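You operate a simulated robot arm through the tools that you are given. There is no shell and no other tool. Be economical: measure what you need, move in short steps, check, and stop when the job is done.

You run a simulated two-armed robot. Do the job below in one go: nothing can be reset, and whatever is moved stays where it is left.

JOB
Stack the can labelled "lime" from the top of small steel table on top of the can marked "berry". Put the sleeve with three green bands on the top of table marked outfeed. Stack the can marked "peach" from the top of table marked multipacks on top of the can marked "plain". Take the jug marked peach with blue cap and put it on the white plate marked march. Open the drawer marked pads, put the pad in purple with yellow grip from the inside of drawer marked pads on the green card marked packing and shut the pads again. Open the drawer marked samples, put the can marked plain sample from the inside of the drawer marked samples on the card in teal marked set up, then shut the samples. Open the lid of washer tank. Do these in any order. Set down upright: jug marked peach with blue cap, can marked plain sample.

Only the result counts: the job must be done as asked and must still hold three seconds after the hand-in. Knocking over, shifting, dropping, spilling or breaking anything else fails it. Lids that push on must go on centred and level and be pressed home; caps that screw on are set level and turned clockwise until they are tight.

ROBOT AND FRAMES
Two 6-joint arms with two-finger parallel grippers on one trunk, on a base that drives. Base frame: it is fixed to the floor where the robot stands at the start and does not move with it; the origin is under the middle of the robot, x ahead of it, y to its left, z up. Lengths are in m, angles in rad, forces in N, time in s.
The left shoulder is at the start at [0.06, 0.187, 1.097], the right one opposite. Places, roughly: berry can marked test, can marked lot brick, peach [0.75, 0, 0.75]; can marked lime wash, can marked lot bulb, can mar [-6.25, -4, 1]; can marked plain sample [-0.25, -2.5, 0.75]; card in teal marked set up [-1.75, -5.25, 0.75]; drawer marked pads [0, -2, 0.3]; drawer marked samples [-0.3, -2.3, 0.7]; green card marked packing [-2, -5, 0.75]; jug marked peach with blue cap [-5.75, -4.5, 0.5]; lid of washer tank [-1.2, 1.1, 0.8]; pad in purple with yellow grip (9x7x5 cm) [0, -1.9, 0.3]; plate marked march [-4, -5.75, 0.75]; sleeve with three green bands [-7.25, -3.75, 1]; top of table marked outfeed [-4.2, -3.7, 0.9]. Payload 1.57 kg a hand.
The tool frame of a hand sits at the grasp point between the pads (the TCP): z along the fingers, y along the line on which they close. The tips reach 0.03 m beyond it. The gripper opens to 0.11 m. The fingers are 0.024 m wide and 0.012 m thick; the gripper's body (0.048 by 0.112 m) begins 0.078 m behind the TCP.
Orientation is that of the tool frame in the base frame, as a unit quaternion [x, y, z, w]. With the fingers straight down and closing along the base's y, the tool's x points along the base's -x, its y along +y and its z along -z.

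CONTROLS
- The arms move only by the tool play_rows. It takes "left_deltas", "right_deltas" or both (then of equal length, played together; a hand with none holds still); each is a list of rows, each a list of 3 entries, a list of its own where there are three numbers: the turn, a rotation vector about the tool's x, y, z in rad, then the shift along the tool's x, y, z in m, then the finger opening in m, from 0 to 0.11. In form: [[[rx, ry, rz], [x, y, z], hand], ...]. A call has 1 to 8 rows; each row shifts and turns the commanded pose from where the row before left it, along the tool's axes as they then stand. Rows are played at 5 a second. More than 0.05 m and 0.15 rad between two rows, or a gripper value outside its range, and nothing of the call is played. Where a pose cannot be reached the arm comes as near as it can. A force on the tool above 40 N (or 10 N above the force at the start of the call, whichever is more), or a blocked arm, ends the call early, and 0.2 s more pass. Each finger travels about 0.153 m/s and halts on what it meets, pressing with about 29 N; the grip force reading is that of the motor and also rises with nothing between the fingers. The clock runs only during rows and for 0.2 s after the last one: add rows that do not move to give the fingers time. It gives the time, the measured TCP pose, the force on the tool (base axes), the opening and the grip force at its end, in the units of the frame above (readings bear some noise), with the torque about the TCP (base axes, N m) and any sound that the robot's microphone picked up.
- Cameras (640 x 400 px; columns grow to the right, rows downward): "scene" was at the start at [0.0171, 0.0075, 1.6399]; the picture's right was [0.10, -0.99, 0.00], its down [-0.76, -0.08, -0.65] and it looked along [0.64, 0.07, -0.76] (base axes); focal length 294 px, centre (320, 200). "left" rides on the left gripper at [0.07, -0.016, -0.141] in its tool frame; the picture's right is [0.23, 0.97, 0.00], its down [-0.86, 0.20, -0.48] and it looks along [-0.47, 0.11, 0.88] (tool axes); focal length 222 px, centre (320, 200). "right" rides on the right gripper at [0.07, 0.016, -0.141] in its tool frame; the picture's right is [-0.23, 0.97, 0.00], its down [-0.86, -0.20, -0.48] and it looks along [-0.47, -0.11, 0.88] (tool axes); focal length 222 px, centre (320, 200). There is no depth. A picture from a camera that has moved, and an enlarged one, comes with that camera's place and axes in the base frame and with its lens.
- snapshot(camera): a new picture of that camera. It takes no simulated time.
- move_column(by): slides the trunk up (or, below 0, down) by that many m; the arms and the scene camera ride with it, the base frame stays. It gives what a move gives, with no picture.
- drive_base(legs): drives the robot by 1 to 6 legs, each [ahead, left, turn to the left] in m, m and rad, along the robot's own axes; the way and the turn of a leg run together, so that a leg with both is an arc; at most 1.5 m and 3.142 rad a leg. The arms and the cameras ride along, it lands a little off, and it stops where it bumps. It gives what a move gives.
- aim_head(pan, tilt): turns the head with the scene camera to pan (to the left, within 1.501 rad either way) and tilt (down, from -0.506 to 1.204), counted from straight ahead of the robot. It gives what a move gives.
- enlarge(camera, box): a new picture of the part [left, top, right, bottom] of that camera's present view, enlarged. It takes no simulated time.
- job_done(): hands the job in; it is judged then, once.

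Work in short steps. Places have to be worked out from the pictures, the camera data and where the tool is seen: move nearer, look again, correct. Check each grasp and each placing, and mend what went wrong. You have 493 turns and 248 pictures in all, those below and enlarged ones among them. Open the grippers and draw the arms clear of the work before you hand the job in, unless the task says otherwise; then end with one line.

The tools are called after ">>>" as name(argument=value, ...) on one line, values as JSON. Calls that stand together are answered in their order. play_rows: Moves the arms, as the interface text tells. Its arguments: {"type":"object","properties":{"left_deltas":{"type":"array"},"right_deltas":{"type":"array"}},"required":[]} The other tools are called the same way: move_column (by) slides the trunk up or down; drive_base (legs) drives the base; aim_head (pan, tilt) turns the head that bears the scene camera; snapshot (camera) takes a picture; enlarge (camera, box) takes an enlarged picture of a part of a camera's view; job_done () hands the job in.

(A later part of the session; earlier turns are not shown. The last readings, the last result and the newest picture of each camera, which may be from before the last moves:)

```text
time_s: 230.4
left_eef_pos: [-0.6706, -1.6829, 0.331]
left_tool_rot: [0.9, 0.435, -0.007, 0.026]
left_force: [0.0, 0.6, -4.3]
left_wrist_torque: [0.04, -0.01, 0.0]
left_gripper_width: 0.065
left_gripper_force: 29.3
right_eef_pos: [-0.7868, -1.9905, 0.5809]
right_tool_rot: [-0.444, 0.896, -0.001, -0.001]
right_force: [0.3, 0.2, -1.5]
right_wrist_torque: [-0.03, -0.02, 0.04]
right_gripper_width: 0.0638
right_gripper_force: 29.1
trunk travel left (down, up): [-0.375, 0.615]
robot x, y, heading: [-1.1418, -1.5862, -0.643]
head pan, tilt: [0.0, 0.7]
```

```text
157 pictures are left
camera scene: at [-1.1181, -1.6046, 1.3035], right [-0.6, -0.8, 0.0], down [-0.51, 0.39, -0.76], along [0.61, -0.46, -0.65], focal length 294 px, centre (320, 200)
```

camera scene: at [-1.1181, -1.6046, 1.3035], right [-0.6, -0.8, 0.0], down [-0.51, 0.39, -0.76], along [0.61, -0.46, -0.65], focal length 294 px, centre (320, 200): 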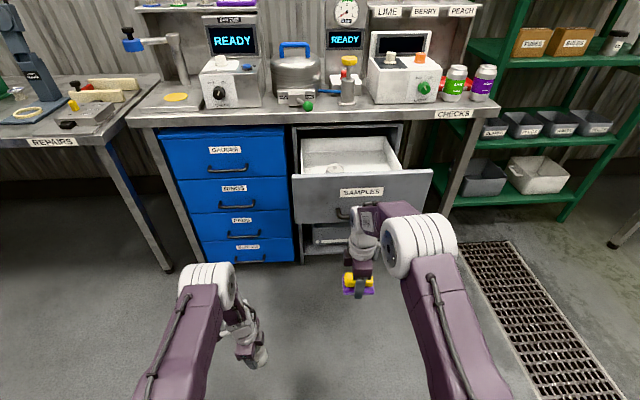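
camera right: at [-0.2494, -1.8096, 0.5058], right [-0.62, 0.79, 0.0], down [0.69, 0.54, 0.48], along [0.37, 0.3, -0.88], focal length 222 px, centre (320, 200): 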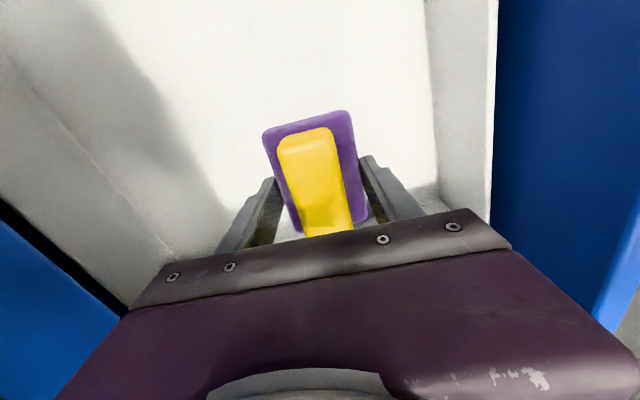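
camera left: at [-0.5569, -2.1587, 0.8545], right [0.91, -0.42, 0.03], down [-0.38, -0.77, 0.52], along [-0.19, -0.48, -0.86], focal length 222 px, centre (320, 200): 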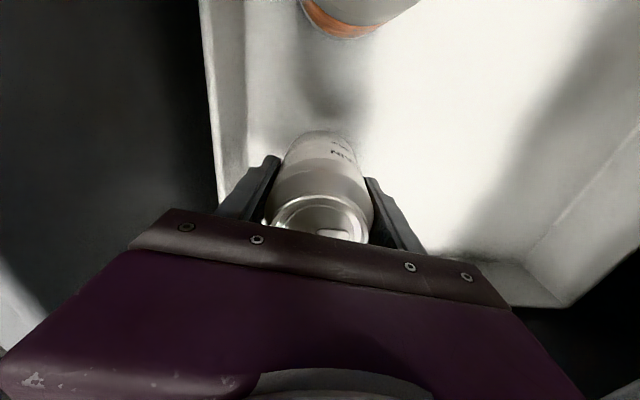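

Right hand is in front of the SAMPLES handle. Drive ahead 0.2 and check.

>>> drive_base(legs=[[0.2, 0, 0]])

>>> snapshot(camera="scene")

```text
time_s: 232.1
left_eef_pos: [-0.5101, -1.8039, 0.3311]
left_tool_rot: [0.9, 0.435, -0.006, 0.025]
left_force: [0.6, 0.5, -3.7]
left_wrist_torque: [0.0, -0.02, 0.0]
left_gripper_width: 0.0651
left_gripper_force: 29.2
right_eef_pos: [-0.6261, -2.1127, 0.5801]
right_tool_rot: [-0.444, 0.896, -0.002, 0.0]
right_force: [0.1, -0.3, -1.1]
right_wrist_torque: [-0.01, 0.01, 0.0]
right_gripper_width: 0.0639
right_gripper_force: 29.0
trunk travel left (down, up): [-0.375, 0.615]
robot x, y, heading: [-0.9809, -1.7128, -0.653]
head pan, tilt: [0.0, 0.7]
```

```text
156 pictures are left
camera scene: at [-0.958, -1.7263, 1.3035], right [-0.6, -0.8, 0.0], down [-0.51, 0.39, -0.76], along [0.61, -0.46, -0.65], focal length 294 px, centre (320, 200)
```

scene: 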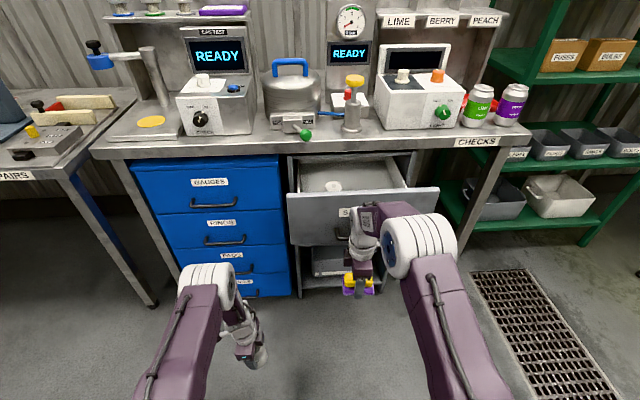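

Drawer is moving in. Continue ~0.17.

>>> drive_base(legs=[[0.17, 0, 0]])

>>> snapshot(camera="scene")

```text
time_s: 233.5
left_eef_pos: [-0.3748, -1.9079, 0.3307]
left_tool_rot: [0.9, 0.434, -0.006, 0.025]
left_force: [-0.3, 0.0, -2.9]
left_wrist_torque: [0.0, 0.03, 0.01]
left_gripper_width: 0.0652
left_gripper_force: 29.2
right_eef_pos: [-0.4916, -2.2167, 0.5794]
right_tool_rot: [-0.443, 0.897, -0.002, -0.001]
right_force: [0.3, -0.3, -0.4]
right_wrist_torque: [-0.02, 0.03, 0.04]
right_gripper_width: 0.0639
right_gripper_force: 29.2
trunk travel left (down, up): [-0.375, 0.615]
robot x, y, heading: [-0.8414, -1.8141, -0.655]
head pan, tilt: [0.0, 0.7]
```

```text
155 pictures are left
camera scene: at [-0.8217, -1.83, 1.3035], right [-0.61, -0.8, 0.0], down [-0.51, 0.39, -0.76], along [0.61, -0.46, -0.65], focal length 294 px, centre (320, 200)
```

scene: 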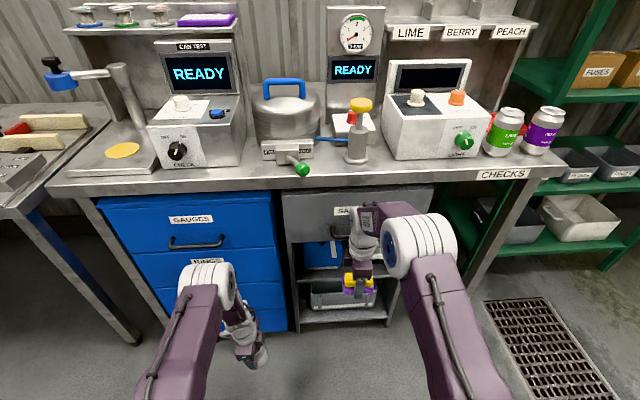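

Looks nearly closed. Push 3 cm more until it stops, then back off and verify.

>>> drive_base(legs=[[0.04, 0, 0]])

>>> drive_base(legs=[[-0.5, 0, 0]])

>>> enlarge(camera="scene", box=[120, 80, 460, 300])

```text
time_s: 234.3
left_eef_pos: [-0.3622, -1.9196, 0.3319]
left_tool_rot: [0.901, 0.433, -0.007, 0.027]
left_force: [-0.2, 0.3, -3.3]
left_wrist_torque: [-0.03, 0.0, -0.02]
left_gripper_width: 0.0651
left_gripper_force: 29.1
right_eef_pos: [-0.4855, -2.223, 0.5836]
right_tool_rot: [-0.446, 0.895, 0.006, -0.007]
right_force: [-15.2, 10.4, 9.5]
right_wrist_torque: [-1.25, -2.19, 0.44]
right_gripper_width: 0.0641
right_gripper_force: 28.7
trunk travel left (down, up): [-0.375, 0.615]
robot x, y, heading: [-0.83, -1.828, -0.652]
head pan, tilt: [0.0, 0.7]
stopped in leg 1: the force on the tool passed its limit at 105 N (the readings are from after the stop); the commanded pose is now the measured one
```

```text
time_s: 237.3
left_eef_pos: [-0.7547, -1.62, 0.3315]
left_tool_rot: [0.902, 0.432, -0.007, 0.025]
left_force: [-0.2, -0.4, -3.0]
left_wrist_torque: [0.02, 0.0, 0.0]
left_gripper_width: 0.065
left_gripper_force: 28.9
right_eef_pos: [-0.8768, -1.9247, 0.5807]
right_tool_rot: [-0.445, 0.896, 0.006, -0.006]
right_force: [0.0, 0.1, -0.6]
right_wrist_torque: [-0.01, -0.02, 0.03]
right_gripper_width: 0.0642
right_gripper_force: 28.8
trunk travel left (down, up): [-0.375, 0.615]
robot x, y, heading: [-1.2222, -1.5264, -0.655]
head pan, tilt: [0.0, 0.7]
```

```text
1.82 times, centred on (290, 190) of scene
camera zoom: at [-1.2022, -1.5387, 1.3036], right [-0.61, -0.79, 0.0], down [-0.51, 0.39, -0.76], along [0.61, -0.47, -0.64], focal length 536 px, centre (374, 218)
```

zoom: 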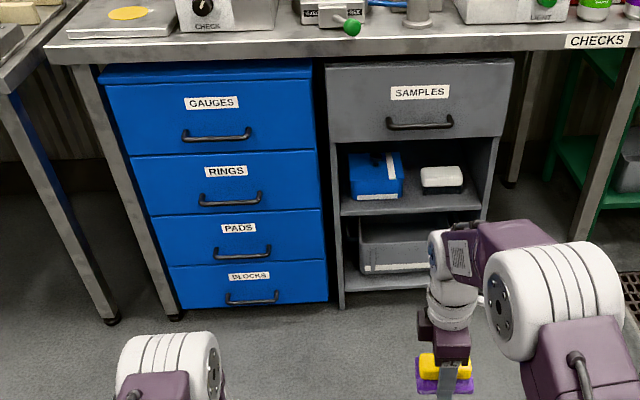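

Both drawers are shut. Raise, turn right toward the cards' area and look.

>>> move_column(by=0.4)

>>> drive_base(legs=[[-0.2, 0, 0], [0, 0, -0.9]])

>>> aim_head(pan=0.0, tilt=0.35)

>>> snapshot(camera="scene")

```text
time_s: 241.1
left_eef_pos: [-0.7546, -1.6196, 0.7322]
left_tool_rot: [0.902, 0.432, -0.007, 0.025]
left_force: [0.4, 0.1, -4.1]
left_wrist_torque: [0.02, 0.02, 0.0]
left_gripper_width: 0.0653
left_gripper_force: 28.6
right_eef_pos: [-0.8773, -1.9237, 0.9803]
right_tool_rot: [-0.445, 0.896, 0.007, -0.006]
right_force: [-1.3, -0.4, -1.0]
right_wrist_torque: [-0.01, -0.04, 0.0]
right_gripper_width: 0.0641
right_gripper_force: 29.2
trunk travel left (down, up): [-0.775, 0.215]
robot x, y, heading: [-1.2207, -1.5234, -0.659]
head pan, tilt: [0.0, 0.7]
```

```text
time_s: 245.0
left_eef_pos: [-1.163, -1.8267, 0.7306]
left_tool_rot: [1.0, 0.001, -0.018, 0.02]
left_force: [0.1, 0.8, -3.0]
left_wrist_torque: [-0.02, -0.02, 0.03]
left_gripper_width: 0.0652
left_gripper_force: 28.7
right_eef_pos: [-1.4772, -1.9218, 0.981]
right_tool_rot: [-0.014, 1.0, 0.009, -0.002]
right_force: [0.5, -1.1, -0.1]
right_wrist_torque: [0.03, 0.0, 0.0]
right_gripper_width: 0.0641
right_gripper_force: 29.0
trunk travel left (down, up): [-0.775, 0.215]
robot x, y, heading: [-1.38, -1.4038, -1.545]
head pan, tilt: [0.0, 0.7]
```

```text
time_s: 245.8
left_eef_pos: [-1.1628, -1.8264, 0.7316]
left_tool_rot: [1.0, 0.0, -0.018, 0.021]
left_force: [-0.3, -0.9, -3.8]
left_wrist_torque: [-0.03, -0.05, -0.01]
left_gripper_width: 0.0652
left_gripper_force: 28.7
right_eef_pos: [-1.4774, -1.9225, 0.9803]
right_tool_rot: [-0.014, 1.0, 0.008, -0.004]
right_force: [-0.6, -0.6, -1.3]
right_wrist_torque: [0.02, -0.03, 0.04]
right_gripper_width: 0.0643
right_gripper_force: 28.5
trunk travel left (down, up): [-0.775, 0.215]
robot x, y, heading: [-1.3788, -1.4, -1.548]
head pan, tilt: [0.0, 0.351]
```

```text
153 pictures are left
camera scene: at [-1.3799, -1.4355, 1.7349], right [-1.0, -0.02, 0.0], down [-0.01, 0.34, -0.94], along [0.02, -0.94, -0.34], focal length 294 px, centre (320, 200)
```

scene: 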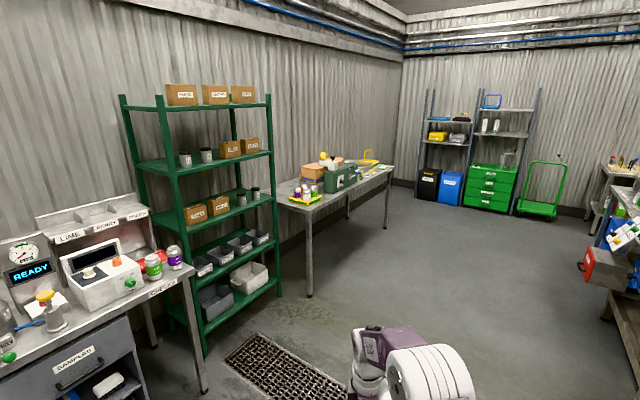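

The card table runs from about (-1.26,-3.77) to (-2.3,-5.3). Drive down the aisle to about (-2.4, -4.2) and face it.

>>> drive_base(legs=[[1.3, -0.5, 0], [1.3, -0.5, 0], [0, 0, 0.95]])

>>> aim_head(pan=-0.4, tilt=0.6)

>>> snapshot(camera="scene")

```text
time_s: 261.7
left_eef_pos: [-1.846, -4.0828, 0.7298]
left_tool_rot: [0.887, 0.461, -0.006, 0.026]
left_force: [1.0, -0.6, -3.2]
left_wrist_torque: [0.01, 0.02, 0.04]
left_gripper_width: 0.0649
left_gripper_force: 28.6
right_eef_pos: [-1.9472, -4.395, 0.9807]
right_tool_rot: [-0.473, 0.881, 0.006, -0.006]
right_force: [-0.4, 0.1, -0.2]
right_wrist_torque: [-0.01, 0.02, -0.02]
right_gripper_width: 0.0638
right_gripper_force: 28.8
trunk travel left (down, up): [-0.775, 0.215]
robot x, y, heading: [-2.3157, -4.0156, -0.589]
head pan, tilt: [0.0, 0.351]
```

```text
time_s: 262.6
left_eef_pos: [-1.8449, -4.0826, 0.7305]
left_tool_rot: [0.887, 0.462, -0.006, 0.026]
left_force: [0.2, 0.3, -4.0]
left_wrist_torque: [0.0, -0.01, 0.0]
left_gripper_width: 0.0652
left_gripper_force: 29.0
right_eef_pos: [-1.9474, -4.3948, 0.9812]
right_tool_rot: [-0.473, 0.881, 0.006, -0.007]
right_force: [0.2, 0.2, 0.0]
right_wrist_torque: [0.01, 0.01, 0.02]
right_gripper_width: 0.0639
right_gripper_force: 29.0
trunk travel left (down, up): [-0.775, 0.215]
robot x, y, heading: [-2.3174, -4.0184, -0.585]
head pan, tilt: [-0.4, 0.6]
```

```text
152 pictures are left
camera scene: at [-2.3187, -4.0581, 1.7123], right [-0.84, -0.55, 0.0], down [-0.31, 0.47, -0.83], along [0.45, -0.69, -0.56], focal length 294 px, centre (320, 200)
```

scene: 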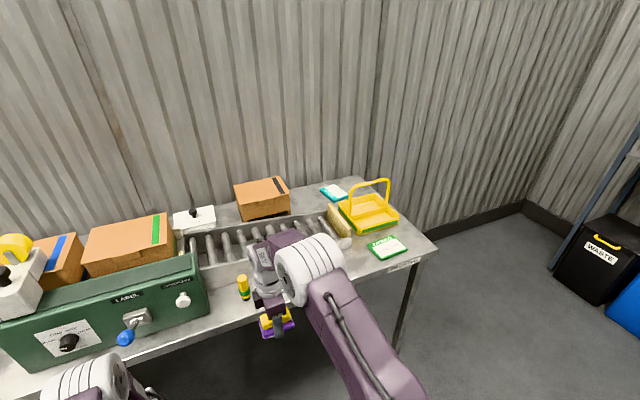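

Green card ≈(-2.05,-5.0) near the front edge, teal ≈(-1.63,-5.25) at the back near the table's right end. I'll place the pad first (right hand) from the front. Raise the can well above the table first.

>>> move_column(by=0.2)

>>> play_rows(left_deltas=[[[0, 0, 0], [0, 0, -0.04], 0.04], [[0, 0, 0], [0, 0, -0.04], 0.04], [[0, 0, 0], [0, 0, -0.04], 0.04], [[0, 0, 0], [0, 0, -0.04], 0.04]])

>>> enlarge(camera="scene", box=[240, 150, 480, 300])

```text
time_s: 264.8
left_eef_pos: [-1.8457, -4.0832, 0.9312]
left_tool_rot: [0.887, 0.461, -0.007, 0.025]
left_force: [0.8, 0.7, -3.1]
left_wrist_torque: [0.01, 0.02, -0.01]
left_gripper_width: 0.0649
left_gripper_force: 28.8
right_eef_pos: [-1.9472, -4.3942, 1.1818]
right_tool_rot: [-0.473, 0.881, 0.006, -0.007]
right_force: [-0.1, -0.4, 0.5]
right_wrist_torque: [0.01, -0.01, -0.03]
right_gripper_width: 0.0639
right_gripper_force: 28.9
trunk travel left (down, up): [-0.975, 0.015]
robot x, y, heading: [-2.3191, -4.0118, -0.589]
head pan, tilt: [-0.4, 0.6]
```

```text
time_s: 265.8
left_eef_pos: [-1.8539, -4.0703, 1.0879]
left_tool_rot: [0.887, 0.461, -0.01, 0.031]
left_force: [-0.5, 0.4, -3.7]
left_wrist_torque: [0.03, -0.02, 0.0]
left_gripper_width: 0.0653
left_gripper_force: 29.4
left hand out of reach, approached as far as the arm can: row 4
right_eef_pos: [-1.9488, -4.395, 1.181]
right_tool_rot: [-0.473, 0.881, 0.006, -0.007]
right_force: [-1.7, 0.1, -0.5]
right_wrist_torque: [-0.01, 0.0, -0.02]
right_gripper_width: 0.0643
right_gripper_force: 28.9
trunk travel left (down, up): [-0.975, 0.015]
robot x, y, heading: [-2.3187, -4.0175, -0.592]
head pan, tilt: [-0.4, 0.6]
```

```text
2.67 times, centred on (360, 225) of scene
camera zoom: at [-2.3203, -4.0575, 1.9122], right [-0.84, -0.55, 0.0], down [-0.31, 0.47, -0.83], along [0.45, -0.69, -0.56], focal length 785 px, centre (213, 133)
```

zoom: 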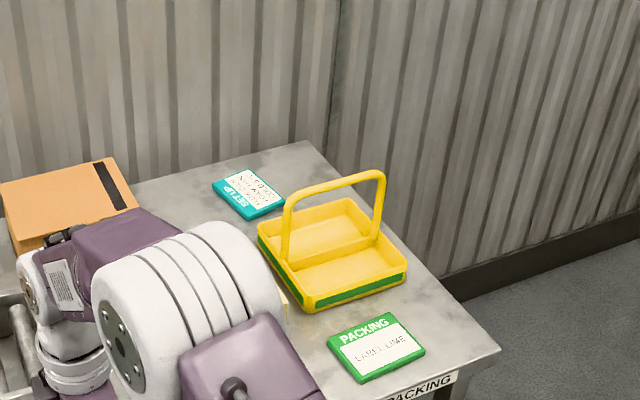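

Card top z≈0.86; green centre (-2.067,-4.963). Drive right 0.54 and ahead 0.2 to bring the pad over it.

>>> drive_base(legs=[[0, -0.537, 0.004], [0.2, 0, 0]])

>>> aim_head(pan=-0.25, tilt=0.9)

>>> snapshot(camera="scene")

>>> snapshot(camera="right")

```text
time_s: 270.1
left_eef_pos: [-1.9843, -4.6216, 1.089]
left_tool_rot: [0.886, 0.462, -0.008, 0.033]
left_force: [0.1, 0.2, -3.2]
left_wrist_torque: [-0.02, -0.06, 0.0]
left_gripper_width: 0.0652
left_gripper_force: 29.3
right_eef_pos: [-2.0798, -4.9451, 1.182]
right_tool_rot: [-0.475, 0.88, 0.005, -0.006]
right_force: [-0.8, 0.3, 0.3]
right_wrist_torque: [-0.02, -0.03, 0.0]
right_gripper_width: 0.0641
right_gripper_force: 29.2
trunk travel left (down, up): [-0.975, 0.015]
robot x, y, heading: [-2.4526, -4.5702, -0.589]
head pan, tilt: [-0.4, 0.6]
```

```text
time_s: 270.9
left_eef_pos: [-1.9815, -4.6235, 1.0864]
left_tool_rot: [0.886, 0.463, -0.009, 0.032]
left_force: [0.5, 0.1, -3.0]
left_wrist_torque: [0.01, 0.0, -0.02]
left_gripper_width: 0.065
left_gripper_force: 28.9
right_eef_pos: [-2.0776, -4.9481, 1.1814]
right_tool_rot: [-0.474, 0.88, 0.007, -0.007]
right_force: [-0.5, -1.1, -0.6]
right_wrist_torque: [-0.02, -0.02, -0.01]
right_gripper_width: 0.0639
right_gripper_force: 29.5
trunk travel left (down, up): [-0.975, 0.015]
robot x, y, heading: [-2.4495, -4.5706, -0.592]
head pan, tilt: [-0.25, 0.901]
```

```text
150 pictures are left
camera scene: at [-2.4471, -4.5948, 1.8875], right [-0.74, -0.67, 0.0], down [-0.52, 0.58, -0.62], along [0.42, -0.46, -0.78], focal length 294 px, centre (320, 200)
```

scene: 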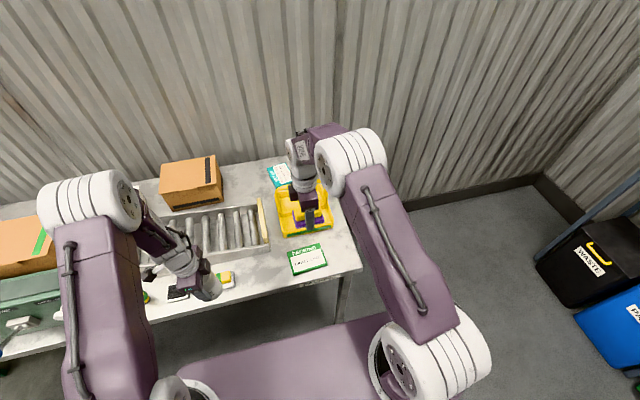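

```text
149 pictures are left
camera right: at [-2.1247, -4.9984, 1.3223], right [-0.69, 0.72, 0.02], down [0.65, 0.6, 0.47], along [0.33, 0.33, -0.88], focal length 222 px, centre (320, 200)
```

right: 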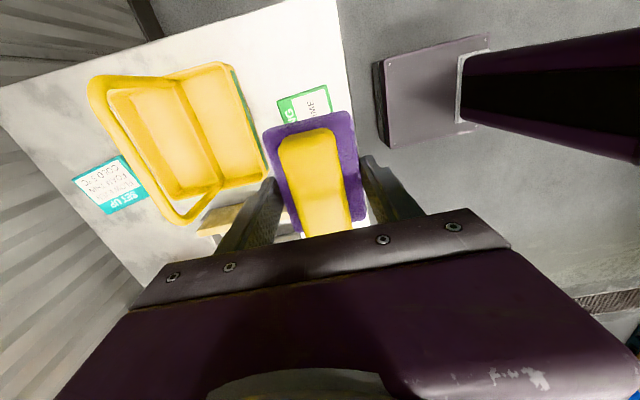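

Adjust 2 cm left and 2 cm ahead, and lower the right arm to 5 cm above the card.

>>> play_rows(right_deltas=[[[0, 0, 0], [-0.0195, -0.02, 0.03], 0.0], [[0, 0, 0], [0, 0, 0.045], 0.0], [[0, 0, 0], [0, 0, 0.045], 0.0], [[0, 0, 0], [0, 0, 0.045], 0.0], [[0, 0, 0], [0, 0, 0.045], 0.0], [[0, 0, 0], [0, 0, 0.03], 0.0]])

>>> snapshot(camera="right")

>>> enlarge(camera="scene", box=[220, 160, 400, 320])

```text
time_s: 272.3
left_eef_pos: [-1.9817, -4.6243, 1.0872]
left_tool_rot: [0.887, 0.461, -0.01, 0.032]
left_force: [-1.1, 0.5, -3.6]
left_wrist_torque: [0.03, -0.02, -0.01]
left_gripper_width: 0.0651
left_gripper_force: 28.4
right_eef_pos: [-2.0674, -4.9385, 0.9483]
right_tool_rot: [-0.475, 0.88, 0.006, -0.007]
right_force: [0.8, 0.7, -0.4]
right_wrist_torque: [0.0, 0.0, -0.01]
right_gripper_width: 0.064
right_gripper_force: 28.9
right hand out of reach, approached as far as the arm can: row 6
trunk travel left (down, up): [-0.975, 0.015]
robot x, y, heading: [-2.4538, -4.57, -0.59]
head pan, tilt: [-0.25, 0.901]
```

```text
148 pictures are left
camera right: at [-2.115, -4.9882, 1.0895], right [-0.69, 0.73, 0.02], down [0.65, 0.6, 0.47], along [0.33, 0.33, -0.88], focal length 222 px, centre (320, 200)
```

right: 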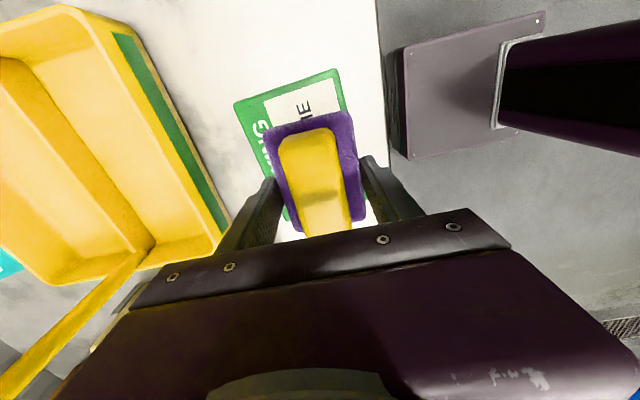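

```text
2.50 times, centred on (310, 240) of scene
camera zoom: at [-2.448, -4.5952, 1.8875], right [-0.74, -0.67, 0.0], down [-0.52, 0.58, -0.62], along [0.42, -0.46, -0.78], focal length 736 px, centre (345, 100)
```

zoom: 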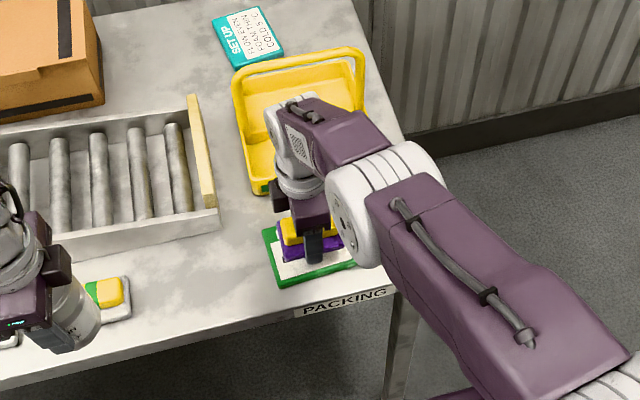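

Drive 1.5 cm ahead, then lower with the column.

>>> drive_base(legs=[[0.017, 0.004, 0]])

>>> move_column(by=-0.04)

>>> snapshot(camera="right")

>>> enlarge(camera="scene", box=[280, 220, 340, 290])

```text
time_s: 273.1
left_eef_pos: [-1.9692, -4.6294, 1.0898]
left_tool_rot: [0.886, 0.462, -0.008, 0.032]
left_force: [-1.1, 0.3, -4.4]
left_wrist_torque: [0.0, -0.07, 0.0]
left_gripper_width: 0.065
left_gripper_force: 29.1
right_eef_pos: [-2.0536, -4.9428, 0.9501]
right_tool_rot: [-0.474, 0.881, 0.005, -0.005]
right_force: [-0.1, 0.0, -0.5]
right_wrist_torque: [0.03, -0.02, 0.02]
right_gripper_width: 0.0644
right_gripper_force: 29.5
trunk travel left (down, up): [-0.975, 0.015]
robot x, y, heading: [-2.4362, -4.5786, -0.586]
head pan, tilt: [-0.25, 0.901]
```

```text
time_s: 273.9
left_eef_pos: [-1.9667, -4.6299, 1.0477]
left_tool_rot: [0.886, 0.462, -0.009, 0.032]
left_force: [0.6, -0.1, -2.7]
left_wrist_torque: [0.0, -0.02, 0.03]
left_gripper_width: 0.0653
left_gripper_force: 29.0
right_eef_pos: [-2.0504, -4.9433, 0.9088]
right_tool_rot: [-0.475, 0.88, 0.007, -0.006]
right_force: [0.8, -0.7, -0.3]
right_wrist_torque: [-0.02, 0.01, -0.01]
right_gripper_width: 0.064
right_gripper_force: 28.4
trunk travel left (down, up): [-0.935, 0.055]
robot x, y, heading: [-2.4334, -4.577, -0.587]
head pan, tilt: [-0.25, 0.901]
```

```text
146 pictures are left
camera right: at [-2.0985, -4.9941, 1.0498], right [-0.69, 0.72, 0.02], down [0.64, 0.6, 0.47], along [0.33, 0.33, -0.88], focal length 222 px, centre (320, 200)
```

right: 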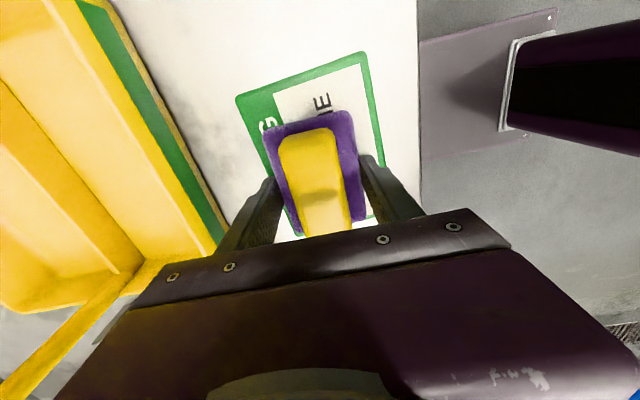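

```text
5.71 times, centred on (310, 255) of scene
camera zoom: at [-2.4316, -4.6008, 1.8474], right [-0.74, -0.67, 0.0], down [-0.52, 0.58, -0.62], along [0.42, -0.46, -0.78], focal length 1683 px, centre (377, -114)
```

zoom: 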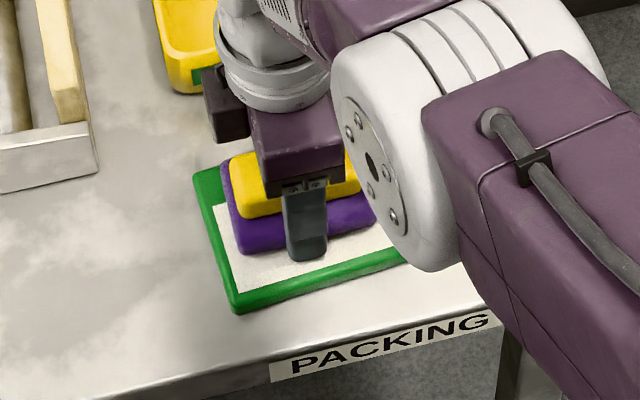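

Pad is over the card; lower the last ~1.8 cm.

>>> move_column(by=-0.013)

>>> play_rows(right_deltas=[[[0, 0, 0], [0, 0, 0.003], 0.0], [[0, 0, 0], [0, 0, 0.003], 0.0], [[0, 0, 0], [0, 0, 0.003], 0.0]])

```text
time_s: 274.3
left_eef_pos: [-1.968, -4.6294, 1.0398]
left_tool_rot: [0.886, 0.463, -0.009, 0.032]
left_force: [0.9, 0.3, -3.1]
left_wrist_torque: [0.04, 0.02, 0.0]
left_gripper_width: 0.0647
left_gripper_force: 29.5
right_eef_pos: [-2.0481, -4.9445, 0.905]
right_tool_rot: [-0.474, 0.881, 0.001, -0.004]
right_force: [-3.3, 2.7, 14.6]
right_wrist_torque: [0.09, -0.21, 0.09]
right_gripper_width: 0.0641
right_gripper_force: 29.0
trunk travel left (down, up): [-0.927, 0.063]
robot x, y, heading: [-2.4336, -4.5827, -0.588]
head pan, tilt: [-0.25, 0.901]
stopped: the force on the tool passed its limit at 43 N (the readings are from after the stop); the commanded pose is now the measured one
```

```text
time_s: 274.9
left_eef_pos: [-1.9677, -4.6273, 1.0398]
left_tool_rot: [0.887, 0.461, -0.008, 0.032]
left_force: [-0.1, 0.8, -3.5]
left_wrist_torque: [0.04, 0.01, 0.03]
left_gripper_width: 0.0652
left_gripper_force: 28.5
right_eef_pos: [-2.0447, -4.9468, 0.9058]
right_tool_rot: [-0.474, 0.88, -0.002, -0.002]
right_force: [-9.2, 5.5, 27.6]
right_wrist_torque: [0.53, 0.72, 0.05]
right_gripper_width: 0.064
right_gripper_force: 29.1
trunk travel left (down, up): [-0.927, 0.063]
robot x, y, heading: [-2.4335, -4.5767, -0.589]
head pan, tilt: [-0.25, 0.901]
stopped in row 2 (right hand): the force on the tool passed its limit at 46 N (the readings are from after the stop); the commanded pose is now the measured one
```

Contact: the pad rests on the card (TCP z 0.905). Open and rise.

>>> play_rows(right_deltas=[[[0, 0, 0], [0, 0, -0.003], 0.07], [[0, 0, 0], [0, 0, 0], 0.085], [[0, 0, 0], [0, 0, 0], 0.085], [[0, 0, 0], [0, 0, -0.03], 0.085], [[0, 0, 0], [0, 0, -0.04], 0.085], [[0, 0, 0], [0, 0, -0.04], 0.085], [[0, 0, 0], [0, 0, -0.04], 0.085]])

>>> snapshot(camera="right")

>>> enlarge(camera="scene", box=[260, 140, 360, 290])

```text
time_s: 276.5
left_eef_pos: [-1.9663, -4.6297, 1.0397]
left_tool_rot: [0.886, 0.462, -0.01, 0.031]
left_force: [-0.2, 0.6, -2.7]
left_wrist_torque: [0.02, -0.02, -0.01]
left_gripper_width: 0.0648
left_gripper_force: 29.0
right_eef_pos: [-2.0433, -4.9462, 1.0556]
right_tool_rot: [-0.474, 0.88, -0.002, -0.002]
right_force: [0.5, -0.7, -0.5]
right_wrist_torque: [-0.05, -0.03, 0.02]
right_gripper_width: 0.085
right_gripper_force: 0.1
trunk travel left (down, up): [-0.927, 0.063]
robot x, y, heading: [-2.4298, -4.5787, -0.585]
head pan, tilt: [-0.25, 0.901]
```

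```text
144 pictures are left
camera right: at [-2.0936, -4.9957, 1.1967], right [-0.69, 0.73, 0.0], down [0.64, 0.61, 0.48], along [0.35, 0.33, -0.88], focal length 222 px, centre (320, 200)
```

right: 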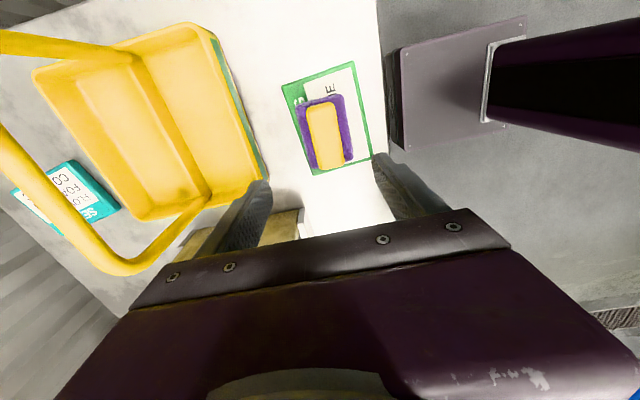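

```text
2.67 times, centred on (310, 215) of scene
camera zoom: at [-2.4313, -4.6008, 1.8389], right [-0.74, -0.67, 0.0], down [-0.52, 0.58, -0.62], along [0.42, -0.46, -0.78], focal length 785 px, centre (347, 160)
```

zoom: 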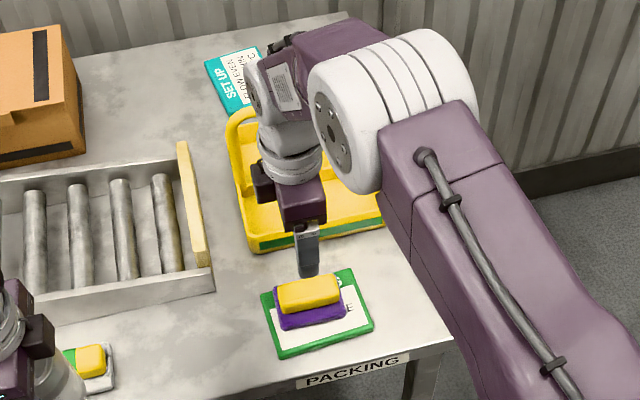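

Pad sits on the green card. Now, to reach the teal card at the back I need the can in the right hand: I'll set the can down on the free table spot left of the green card and regrasp it. Raise the right hand first and shift.

>>> play_rows(right_deltas=[[[0, 0, 0], [0, 0.03, -0.045], 0.085], [[0, 0, 0], [0, 0.03, -0.045], 0.085], [[0, 0, 0], [0, 0.03, -0.045], 0.085], [[0, 0, 0], [0, 0.03, -0.045], 0.11]])

>>> drive_base(legs=[[0, -0.19, 0], [0.09, 0, 0]])

>>> snapshot(camera="left")

>>> aim_head(pan=0.1, tilt=0.9)

>>> snapshot(camera="scene")

```text
refused: row 1 steps farther than a row can; nothing moved
```

```text
time_s: 278.7
left_eef_pos: [-2.001, -4.8324, 1.041]
left_tool_rot: [0.886, 0.463, -0.009, 0.033]
left_force: [-0.3, 0.0, -3.9]
left_wrist_torque: [-0.04, -0.05, 0.01]
left_gripper_width: 0.0652
left_gripper_force: 29.1
right_eef_pos: [-2.0772, -5.1495, 1.0587]
right_tool_rot: [-0.476, 0.88, -0.003, 0.0]
right_force: [-0.2, -0.2, 0.3]
right_wrist_torque: [-0.05, -0.05, -0.05]
right_gripper_width: 0.0849
right_gripper_force: 0.1
trunk travel left (down, up): [-0.927, 0.063]
robot x, y, heading: [-2.4664, -4.7868, -0.593]
head pan, tilt: [-0.25, 0.901]
```

```text
142 pictures are left
camera left: at [-1.9789, -4.7561, 1.1777], right [0.93, -0.37, 0.04], down [-0.33, -0.78, 0.53], along [-0.16, -0.5, -0.85], focal length 222 px, centre (320, 200)
```

left: 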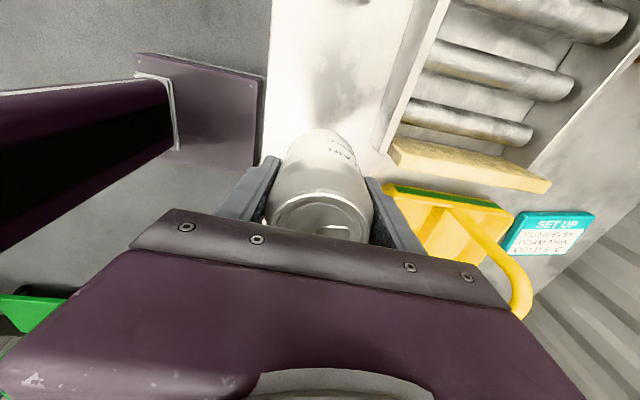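

```text
time_s: 279.6
left_eef_pos: [-1.9967, -4.838, 1.0399]
left_tool_rot: [0.886, 0.463, -0.01, 0.029]
left_force: [1.1, -0.5, -3.3]
left_wrist_torque: [0.05, -0.03, 0.0]
left_gripper_width: 0.0652
left_gripper_force: 28.7
right_eef_pos: [-2.0722, -5.1548, 1.0539]
right_tool_rot: [-0.475, 0.88, -0.001, -0.001]
right_force: [1.2, 0.2, 0.2]
right_wrist_torque: [0.02, 0.03, -0.01]
right_gripper_width: 0.0851
right_gripper_force: 0.0
trunk travel left (down, up): [-0.927, 0.063]
robot x, y, heading: [-2.4605, -4.7876, -0.582]
head pan, tilt: [0.099, 0.901]
```

```text
141 pictures are left
camera scene: at [-2.4433, -4.7897, 1.8389], right [-0.47, -0.88, 0.0], down [-0.69, 0.37, -0.62], along [0.55, -0.29, -0.79], focal length 294 px, centre (320, 200)
```

scene: 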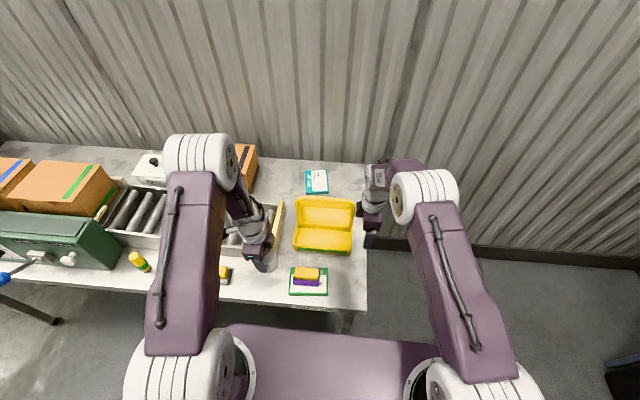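

The spot under the can is free. Lower the left arm in steps until contact.

>>> play_rows(left_deltas=[[[0, 0, 0], [0, 0, 0.03], 0.04], [[0, 0, 0], [0, 0, 0.03], 0.04], [[0, 0, 0], [0, 0, 0.01], 0.04], [[0, 0, 0], [0, 0, 0.006], 0.04], [[0, 0, 0], [0, 0, 0.006], 0.04], [[0, 0, 0], [0, 0, 0.006], 0.04], [[0, 0, 0], [0, 0, 0.006], 0.04], [[0, 0, 0], [0, 0, 0.006], 0.04]])

>>> snapshot(camera="left")

```text
time_s: 281.4
left_eef_pos: [-1.9951, -4.8423, 0.9385]
left_tool_rot: [0.886, 0.463, -0.01, 0.03]
left_force: [-0.4, -0.3, -3.0]
left_wrist_torque: [0.0, 0.03, 0.01]
left_gripper_width: 0.0649
left_gripper_force: 29.1
right_eef_pos: [-2.073, -5.1526, 1.0553]
right_tool_rot: [-0.475, 0.88, -0.002, -0.001]
right_force: [-0.3, 0.4, -1.0]
right_wrist_torque: [-0.01, -0.03, -0.01]
right_gripper_width: 0.0852
right_gripper_force: 0.0
trunk travel left (down, up): [-0.927, 0.063]
robot x, y, heading: [-2.4614, -4.7837, -0.59]
head pan, tilt: [0.099, 0.901]
```

```text
140 pictures are left
camera left: at [-1.973, -4.7664, 1.0756], right [0.93, -0.37, 0.03], down [-0.33, -0.78, 0.53], along [-0.17, -0.5, -0.85], focal length 222 px, centre (320, 200)
```

left: 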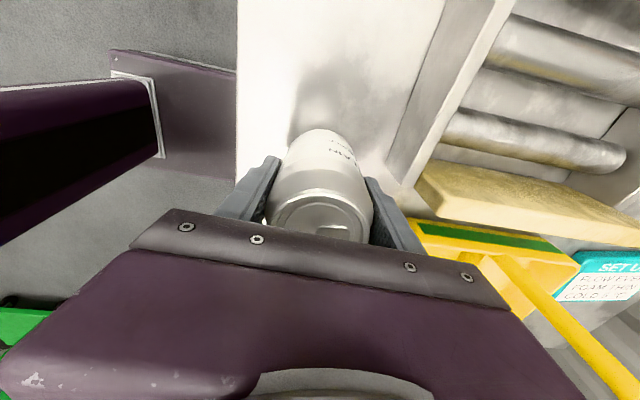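

>>> play_rows(left_deltas=[[[0, 0, 0], [0, 0, 0.006], 0.04], [[0, 0, 0], [0, 0, 0.006], 0.04], [[0, 0, 0], [0, 0, 0.005], 0.04], [[0, 0, 0], [0, 0, 0.005], 0.04], [[0, 0, 0], [0, 0, 0.005], 0.04], [[0, 0, 0], [0, 0, 0.005], 0.04], [[0, 0, 0], [0, 0, 0.005], 0.04]])

```text
time_s: 283.0
left_eef_pos: [-1.9983, -4.8454, 0.9025]
left_tool_rot: [0.886, 0.463, -0.009, 0.031]
left_force: [0.5, -0.4, 22.0]
left_wrist_torque: [0.3, 0.49, 0.01]
left_gripper_width: 0.0648
left_gripper_force: 28.7
right_eef_pos: [-2.0753, -5.1526, 1.0568]
right_tool_rot: [-0.475, 0.88, -0.001, 0.0]
right_force: [0.4, 0.1, 0.0]
right_wrist_torque: [-0.04, 0.0, -0.01]
right_gripper_width: 0.0853
right_gripper_force: 0.0
trunk travel left (down, up): [-0.927, 0.063]
robot x, y, heading: [-2.4617, -4.7811, -0.588]
head pan, tilt: [0.099, 0.901]
```

Contact (22 N): can stands on the table. Release and rise.

>>> play_rows(left_deltas=[[[0, 0, 0], [0, 0, -0.003], 0.07], [[0, 0, 0], [0, 0, 0], 0.085], [[0, 0, 0], [0, 0, 0], 0.088], [[0, 0, 0], [0, 0, -0.03], 0.088], [[0, 0, 0], [0, 0, -0.04], 0.088], [[0, 0, 0], [0, 0, -0.04], 0.088], [[0, 0, 0], [0, 0, -0.04], 0.11]])

>>> snapshot(camera="left")

>>> play_rows(right_deltas=[[[0, 0, 0], [0, 0, -0.045], 0.085], [[0, 0, 0], [0, 0, -0.045], 0.085], [[0, 0, 0], [0, 0, -0.045], 0.085], [[0, 0, 0], [0, 0.03, 0], 0.11], [[0, 0, 0], [0, 0.03, 0], 0.11]], left_deltas=[[[0, 0, 0], [0, 0, -0.03], 0.11], [[0, 0, 0], [0, -0.02, 0], 0.11], [[0, 0, 0], [0, -0.02, 0], 0.11], [[0, 0, 0], [0, -0.02, 0], 0.11], [[0, 0, 0], [0, 0, 0], 0.11]])

```text
time_s: 284.6
left_eef_pos: [-1.9988, -4.835, 1.056]
left_tool_rot: [0.886, 0.463, -0.01, 0.034]
left_force: [-0.1, 0.3, -0.4]
left_wrist_torque: [0.01, -0.01, -0.02]
left_gripper_width: 0.1103
left_gripper_force: 0.1
right_eef_pos: [-2.0745, -5.1537, 1.0566]
right_tool_rot: [-0.474, 0.88, -0.002, -0.001]
right_force: [0.3, 0.4, -0.6]
right_wrist_torque: [0.01, -0.01, -0.01]
right_gripper_width: 0.0852
right_gripper_force: 0.1
trunk travel left (down, up): [-0.927, 0.063]
robot x, y, heading: [-2.4611, -4.7838, -0.585]
head pan, tilt: [0.099, 0.901]
```

```text
139 pictures are left
camera left: at [-1.9757, -4.7571, 1.192], right [0.93, -0.37, 0.04], down [-0.33, -0.78, 0.53], along [-0.17, -0.5, -0.85], focal length 222 px, centre (320, 200)
```

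left: 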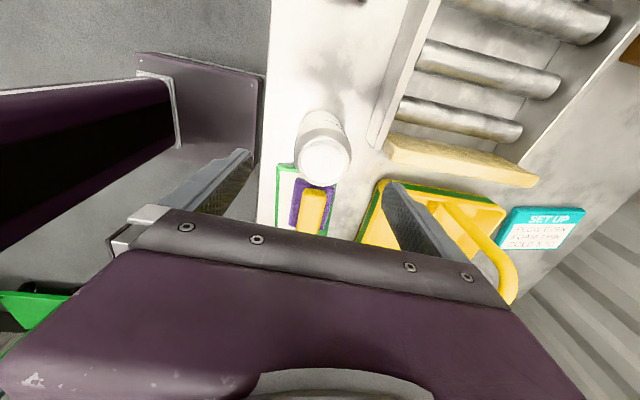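

```text
time_s: 285.8
left_eef_pos: [-2.0524, -4.7954, 1.0788]
left_tool_rot: [0.886, 0.463, -0.009, 0.032]
left_force: [-0.5, 0.4, 0.0]
left_wrist_torque: [0.0, -0.02, -0.01]
left_gripper_width: 0.1102
left_gripper_force: 0.2
left hand out of reach, approached as far as the arm can: row 1
right_eef_pos: [-2.1245, -5.1188, 1.1918]
right_tool_rot: [-0.475, 0.88, -0.003, -0.001]
right_force: [-0.3, -0.5, 0.4]
right_wrist_torque: [0.01, -0.03, 0.0]
right_gripper_width: 0.1098
right_gripper_force: 0.1
trunk travel left (down, up): [-0.927, 0.063]
robot x, y, heading: [-2.462, -4.7844, -0.582]
head pan, tilt: [0.099, 0.901]
```

Can stands upright at ≈(-1.998,-4.845). Shift left 0.30 to bring the right hand over it.

>>> drive_base(legs=[[-0.045, 0.298, 0]])

>>> snapshot(camera="right")

```text
time_s: 287.8
left_eef_pos: [-1.9247, -4.5224, 1.0799]
left_tool_rot: [0.886, 0.463, -0.009, 0.03]
left_force: [0.1, 0.2, 0.6]
left_wrist_torque: [-0.01, -0.02, -0.03]
left_gripper_width: 0.1099
left_gripper_force: 0.0
right_eef_pos: [-1.9964, -4.846, 1.1918]
right_tool_rot: [-0.475, 0.88, -0.001, 0.0]
right_force: [0.4, 0.1, 0.4]
right_wrist_torque: [0.02, 0.0, 0.0]
right_gripper_width: 0.11
right_gripper_force: 0.0
trunk travel left (down, up): [-0.927, 0.063]
robot x, y, heading: [-2.3327, -4.5081, -0.583]
head pan, tilt: [0.099, 0.901]
```

```text
138 pictures are left
camera right: at [-2.0463, -4.8957, 1.332], right [-0.69, 0.72, 0.0], down [0.64, 0.61, 0.48], along [0.35, 0.33, -0.88], focal length 222 px, centre (320, 200)
```

right: 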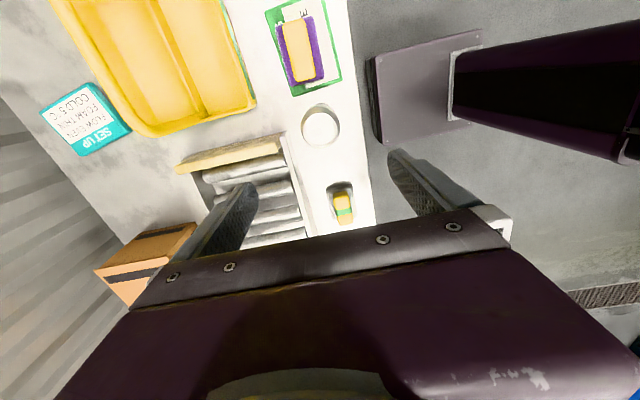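

Aligned. Lower the right arm to z≈0.915 and grip.

>>> play_rows(right_deltas=[[[0, 0, 0], [0.002, 0, 0.045], 0.11], [[0, 0, 0], [0.002, 0, 0.045], 0.11], [[0, 0, 0], [0, 0, 0.045], 0.1], [[0, 0, 0], [0, 0, 0.045], 0.09], [[0, 0, 0], [0, 0, 0.04], 0.09], [[0, 0, 0], [0, 0, 0.035], 0.09], [[0, 0, 0], [0, 0, 0.02], 0.09]])

>>> snapshot(camera="right")

```text
time_s: 289.4
left_eef_pos: [-1.9237, -4.5206, 1.0795]
left_tool_rot: [0.886, 0.463, -0.009, 0.031]
left_force: [0.2, 0.0, -0.4]
left_wrist_torque: [-0.01, -0.05, 0.0]
left_gripper_width: 0.1096
left_gripper_force: 0.0
right_eef_pos: [-1.9975, -4.8481, 0.9155]
right_tool_rot: [-0.475, 0.88, -0.002, -0.001]
right_force: [-0.3, 0.1, 0.3]
right_wrist_torque: [0.01, -0.03, -0.03]
right_gripper_width: 0.0901
right_gripper_force: 0.2
trunk travel left (down, up): [-0.927, 0.063]
robot x, y, heading: [-2.3351, -4.5091, -0.585]
head pan, tilt: [0.099, 0.901]
```

```text
137 pictures are left
camera right: at [-2.0473, -4.8979, 1.0568], right [-0.69, 0.72, 0.0], down [0.64, 0.61, 0.48], along [0.35, 0.33, -0.88], focal length 222 px, centre (320, 200)
```

right: 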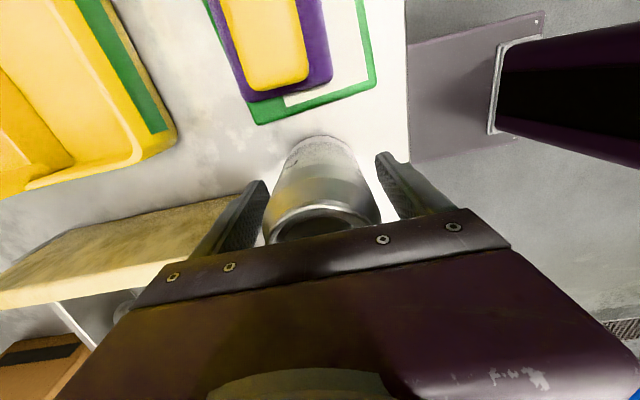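

Straddling the can. Close and lift.

>>> play_rows(right_deltas=[[[0, 0, 0], [0, 0, 0], 0.06], [[0, 0, 0], [0, 0, 0], 0.04], [[0, 0, 0], [0, 0, 0], 0.04], [[0, 0, 0], [0, 0, -0.04], 0.04], [[0, 0, 0], [0, 0, -0.045], 0.04], [[0, 0, 0], [0, 0, -0.045], 0.04], [[0, 0, 0], [0, 0, -0.045], 0.04], [[0, 0, 0], [0, 0, -0.045], 0.04]])

>>> snapshot(camera="right")

```text
time_s: 291.2
left_eef_pos: [-1.9235, -4.5213, 1.0781]
left_tool_rot: [0.886, 0.463, -0.01, 0.032]
left_force: [-0.4, 0.3, 0.5]
left_wrist_torque: [-0.02, -0.01, 0.02]
left_gripper_width: 0.1102
left_gripper_force: 0.0
right_eef_pos: [-1.9982, -4.8469, 1.1388]
right_tool_rot: [-0.475, 0.88, -0.002, 0.0]
right_force: [1.1, -0.5, -2.8]
right_wrist_torque: [-0.02, -0.01, -0.01]
right_gripper_width: 0.0648
right_gripper_force: 28.7
trunk travel left (down, up): [-0.927, 0.063]
robot x, y, heading: [-2.334, -4.5121, -0.58]
head pan, tilt: [0.099, 0.901]
```

```text
136 pictures are left
camera right: at [-2.0478, -4.8966, 1.2787], right [-0.69, 0.72, 0.0], down [0.64, 0.61, 0.48], along [0.35, 0.33, -0.88], focal length 222 px, centre (320, 200)
```

right: 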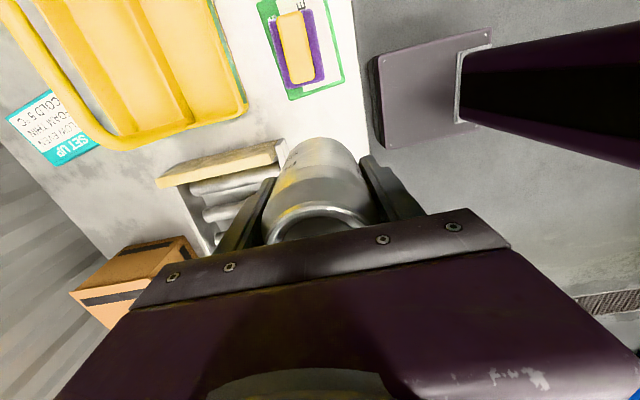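

Can is in the right hand. Go round to the table's right end: back off, move right, turn left 90°.

>>> drive_base(legs=[[-0.45, 0, 0], [0, -0.92, 0], [0, 0, 1.571]])

>>> aim_head(pan=-0.5, tilt=0.6)

>>> snapshot(camera="scene")

```text
time_s: 302.1
left_eef_pos: [-3.1986, -4.6085, 1.0792]
left_tool_rot: [0.306, 0.951, 0.014, 0.028]
left_force: [-0.3, -0.2, 0.1]
left_wrist_torque: [0.02, 0.03, -0.01]
left_gripper_width: 0.11
left_gripper_force: 0.1
right_eef_pos: [-2.8743, -4.685, 1.1368]
right_tool_rot: [0.956, -0.293, 0.002, -0.001]
right_force: [-0.3, 0.0, -3.3]
right_wrist_torque: [-0.02, -0.01, -0.02]
right_gripper_width: 0.0648
right_gripper_force: 28.8
trunk travel left (down, up): [-0.927, 0.063]
robot x, y, heading: [-3.2172, -5.0201, 0.965]
head pan, tilt: [0.099, 0.901]
```

```text
time_s: 303.1
left_eef_pos: [-3.1999, -4.6072, 1.0788]
left_tool_rot: [0.307, 0.951, 0.014, 0.028]
left_force: [0.5, 0.0, -0.2]
left_wrist_torque: [0.02, -0.03, 0.0]
left_gripper_width: 0.1098
left_gripper_force: 0.1
right_eef_pos: [-2.8733, -4.6865, 1.137]
right_tool_rot: [0.956, -0.293, 0.002, 0.0]
right_force: [-0.2, -0.6, -3.6]
right_wrist_torque: [0.02, -0.02, -0.01]
right_gripper_width: 0.0648
right_gripper_force: 29.0
trunk travel left (down, up): [-0.927, 0.063]
robot x, y, heading: [-3.2163, -5.0192, 0.966]
head pan, tilt: [-0.499, 0.6]
```

```text
135 pictures are left
camera scene: at [-3.1722, -5.0287, 1.8637], right [0.45, -0.89, 0.0], down [-0.5, -0.26, -0.82], along [0.73, 0.37, -0.57], focal length 294 px, centre (320, 200)
```

scene: 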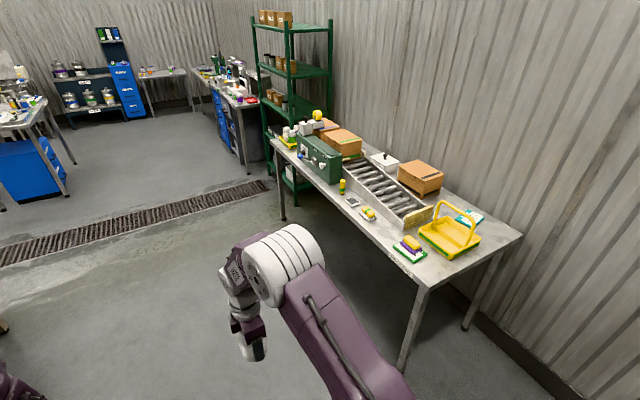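

Positions as planned. Back 0.12, correct heading, move right ~1.16 m alongside the table end.

>>> drive_base(legs=[[-0.12, 0, 0.018], [0, -0.9, 0]])

>>> snapshot(camera="scene")

```text
time_s: 308.7
left_eef_pos: [-2.5262, -5.1968, 1.0782]
left_tool_rot: [0.297, 0.954, 0.015, 0.029]
left_force: [1.0, -0.4, -0.3]
left_wrist_torque: [0.01, -0.02, -0.01]
left_gripper_width: 0.11
left_gripper_force: 0.0
right_eef_pos: [-2.1991, -5.2692, 1.1371]
right_tool_rot: [0.959, -0.283, 0.001, 0.0]
right_force: [-0.3, -0.4, -3.4]
right_wrist_torque: [0.01, -0.03, 0.01]
right_gripper_width: 0.0648
right_gripper_force: 28.8
trunk travel left (down, up): [-0.927, 0.063]
robot x, y, heading: [-2.5358, -5.6124, 0.991]
head pan, tilt: [-0.499, 0.6]
```

```text
134 pictures are left
camera scene: at [-2.4904, -5.6174, 1.8638], right [0.47, -0.88, 0.0], down [-0.5, -0.27, -0.83], along [0.73, 0.39, -0.56], focal length 294 px, centre (320, 200)
```

scene: 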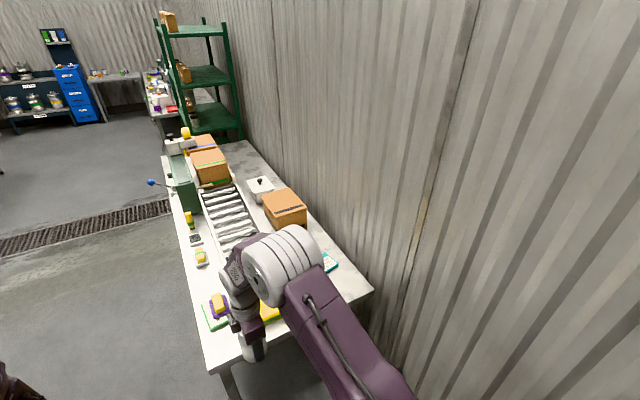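

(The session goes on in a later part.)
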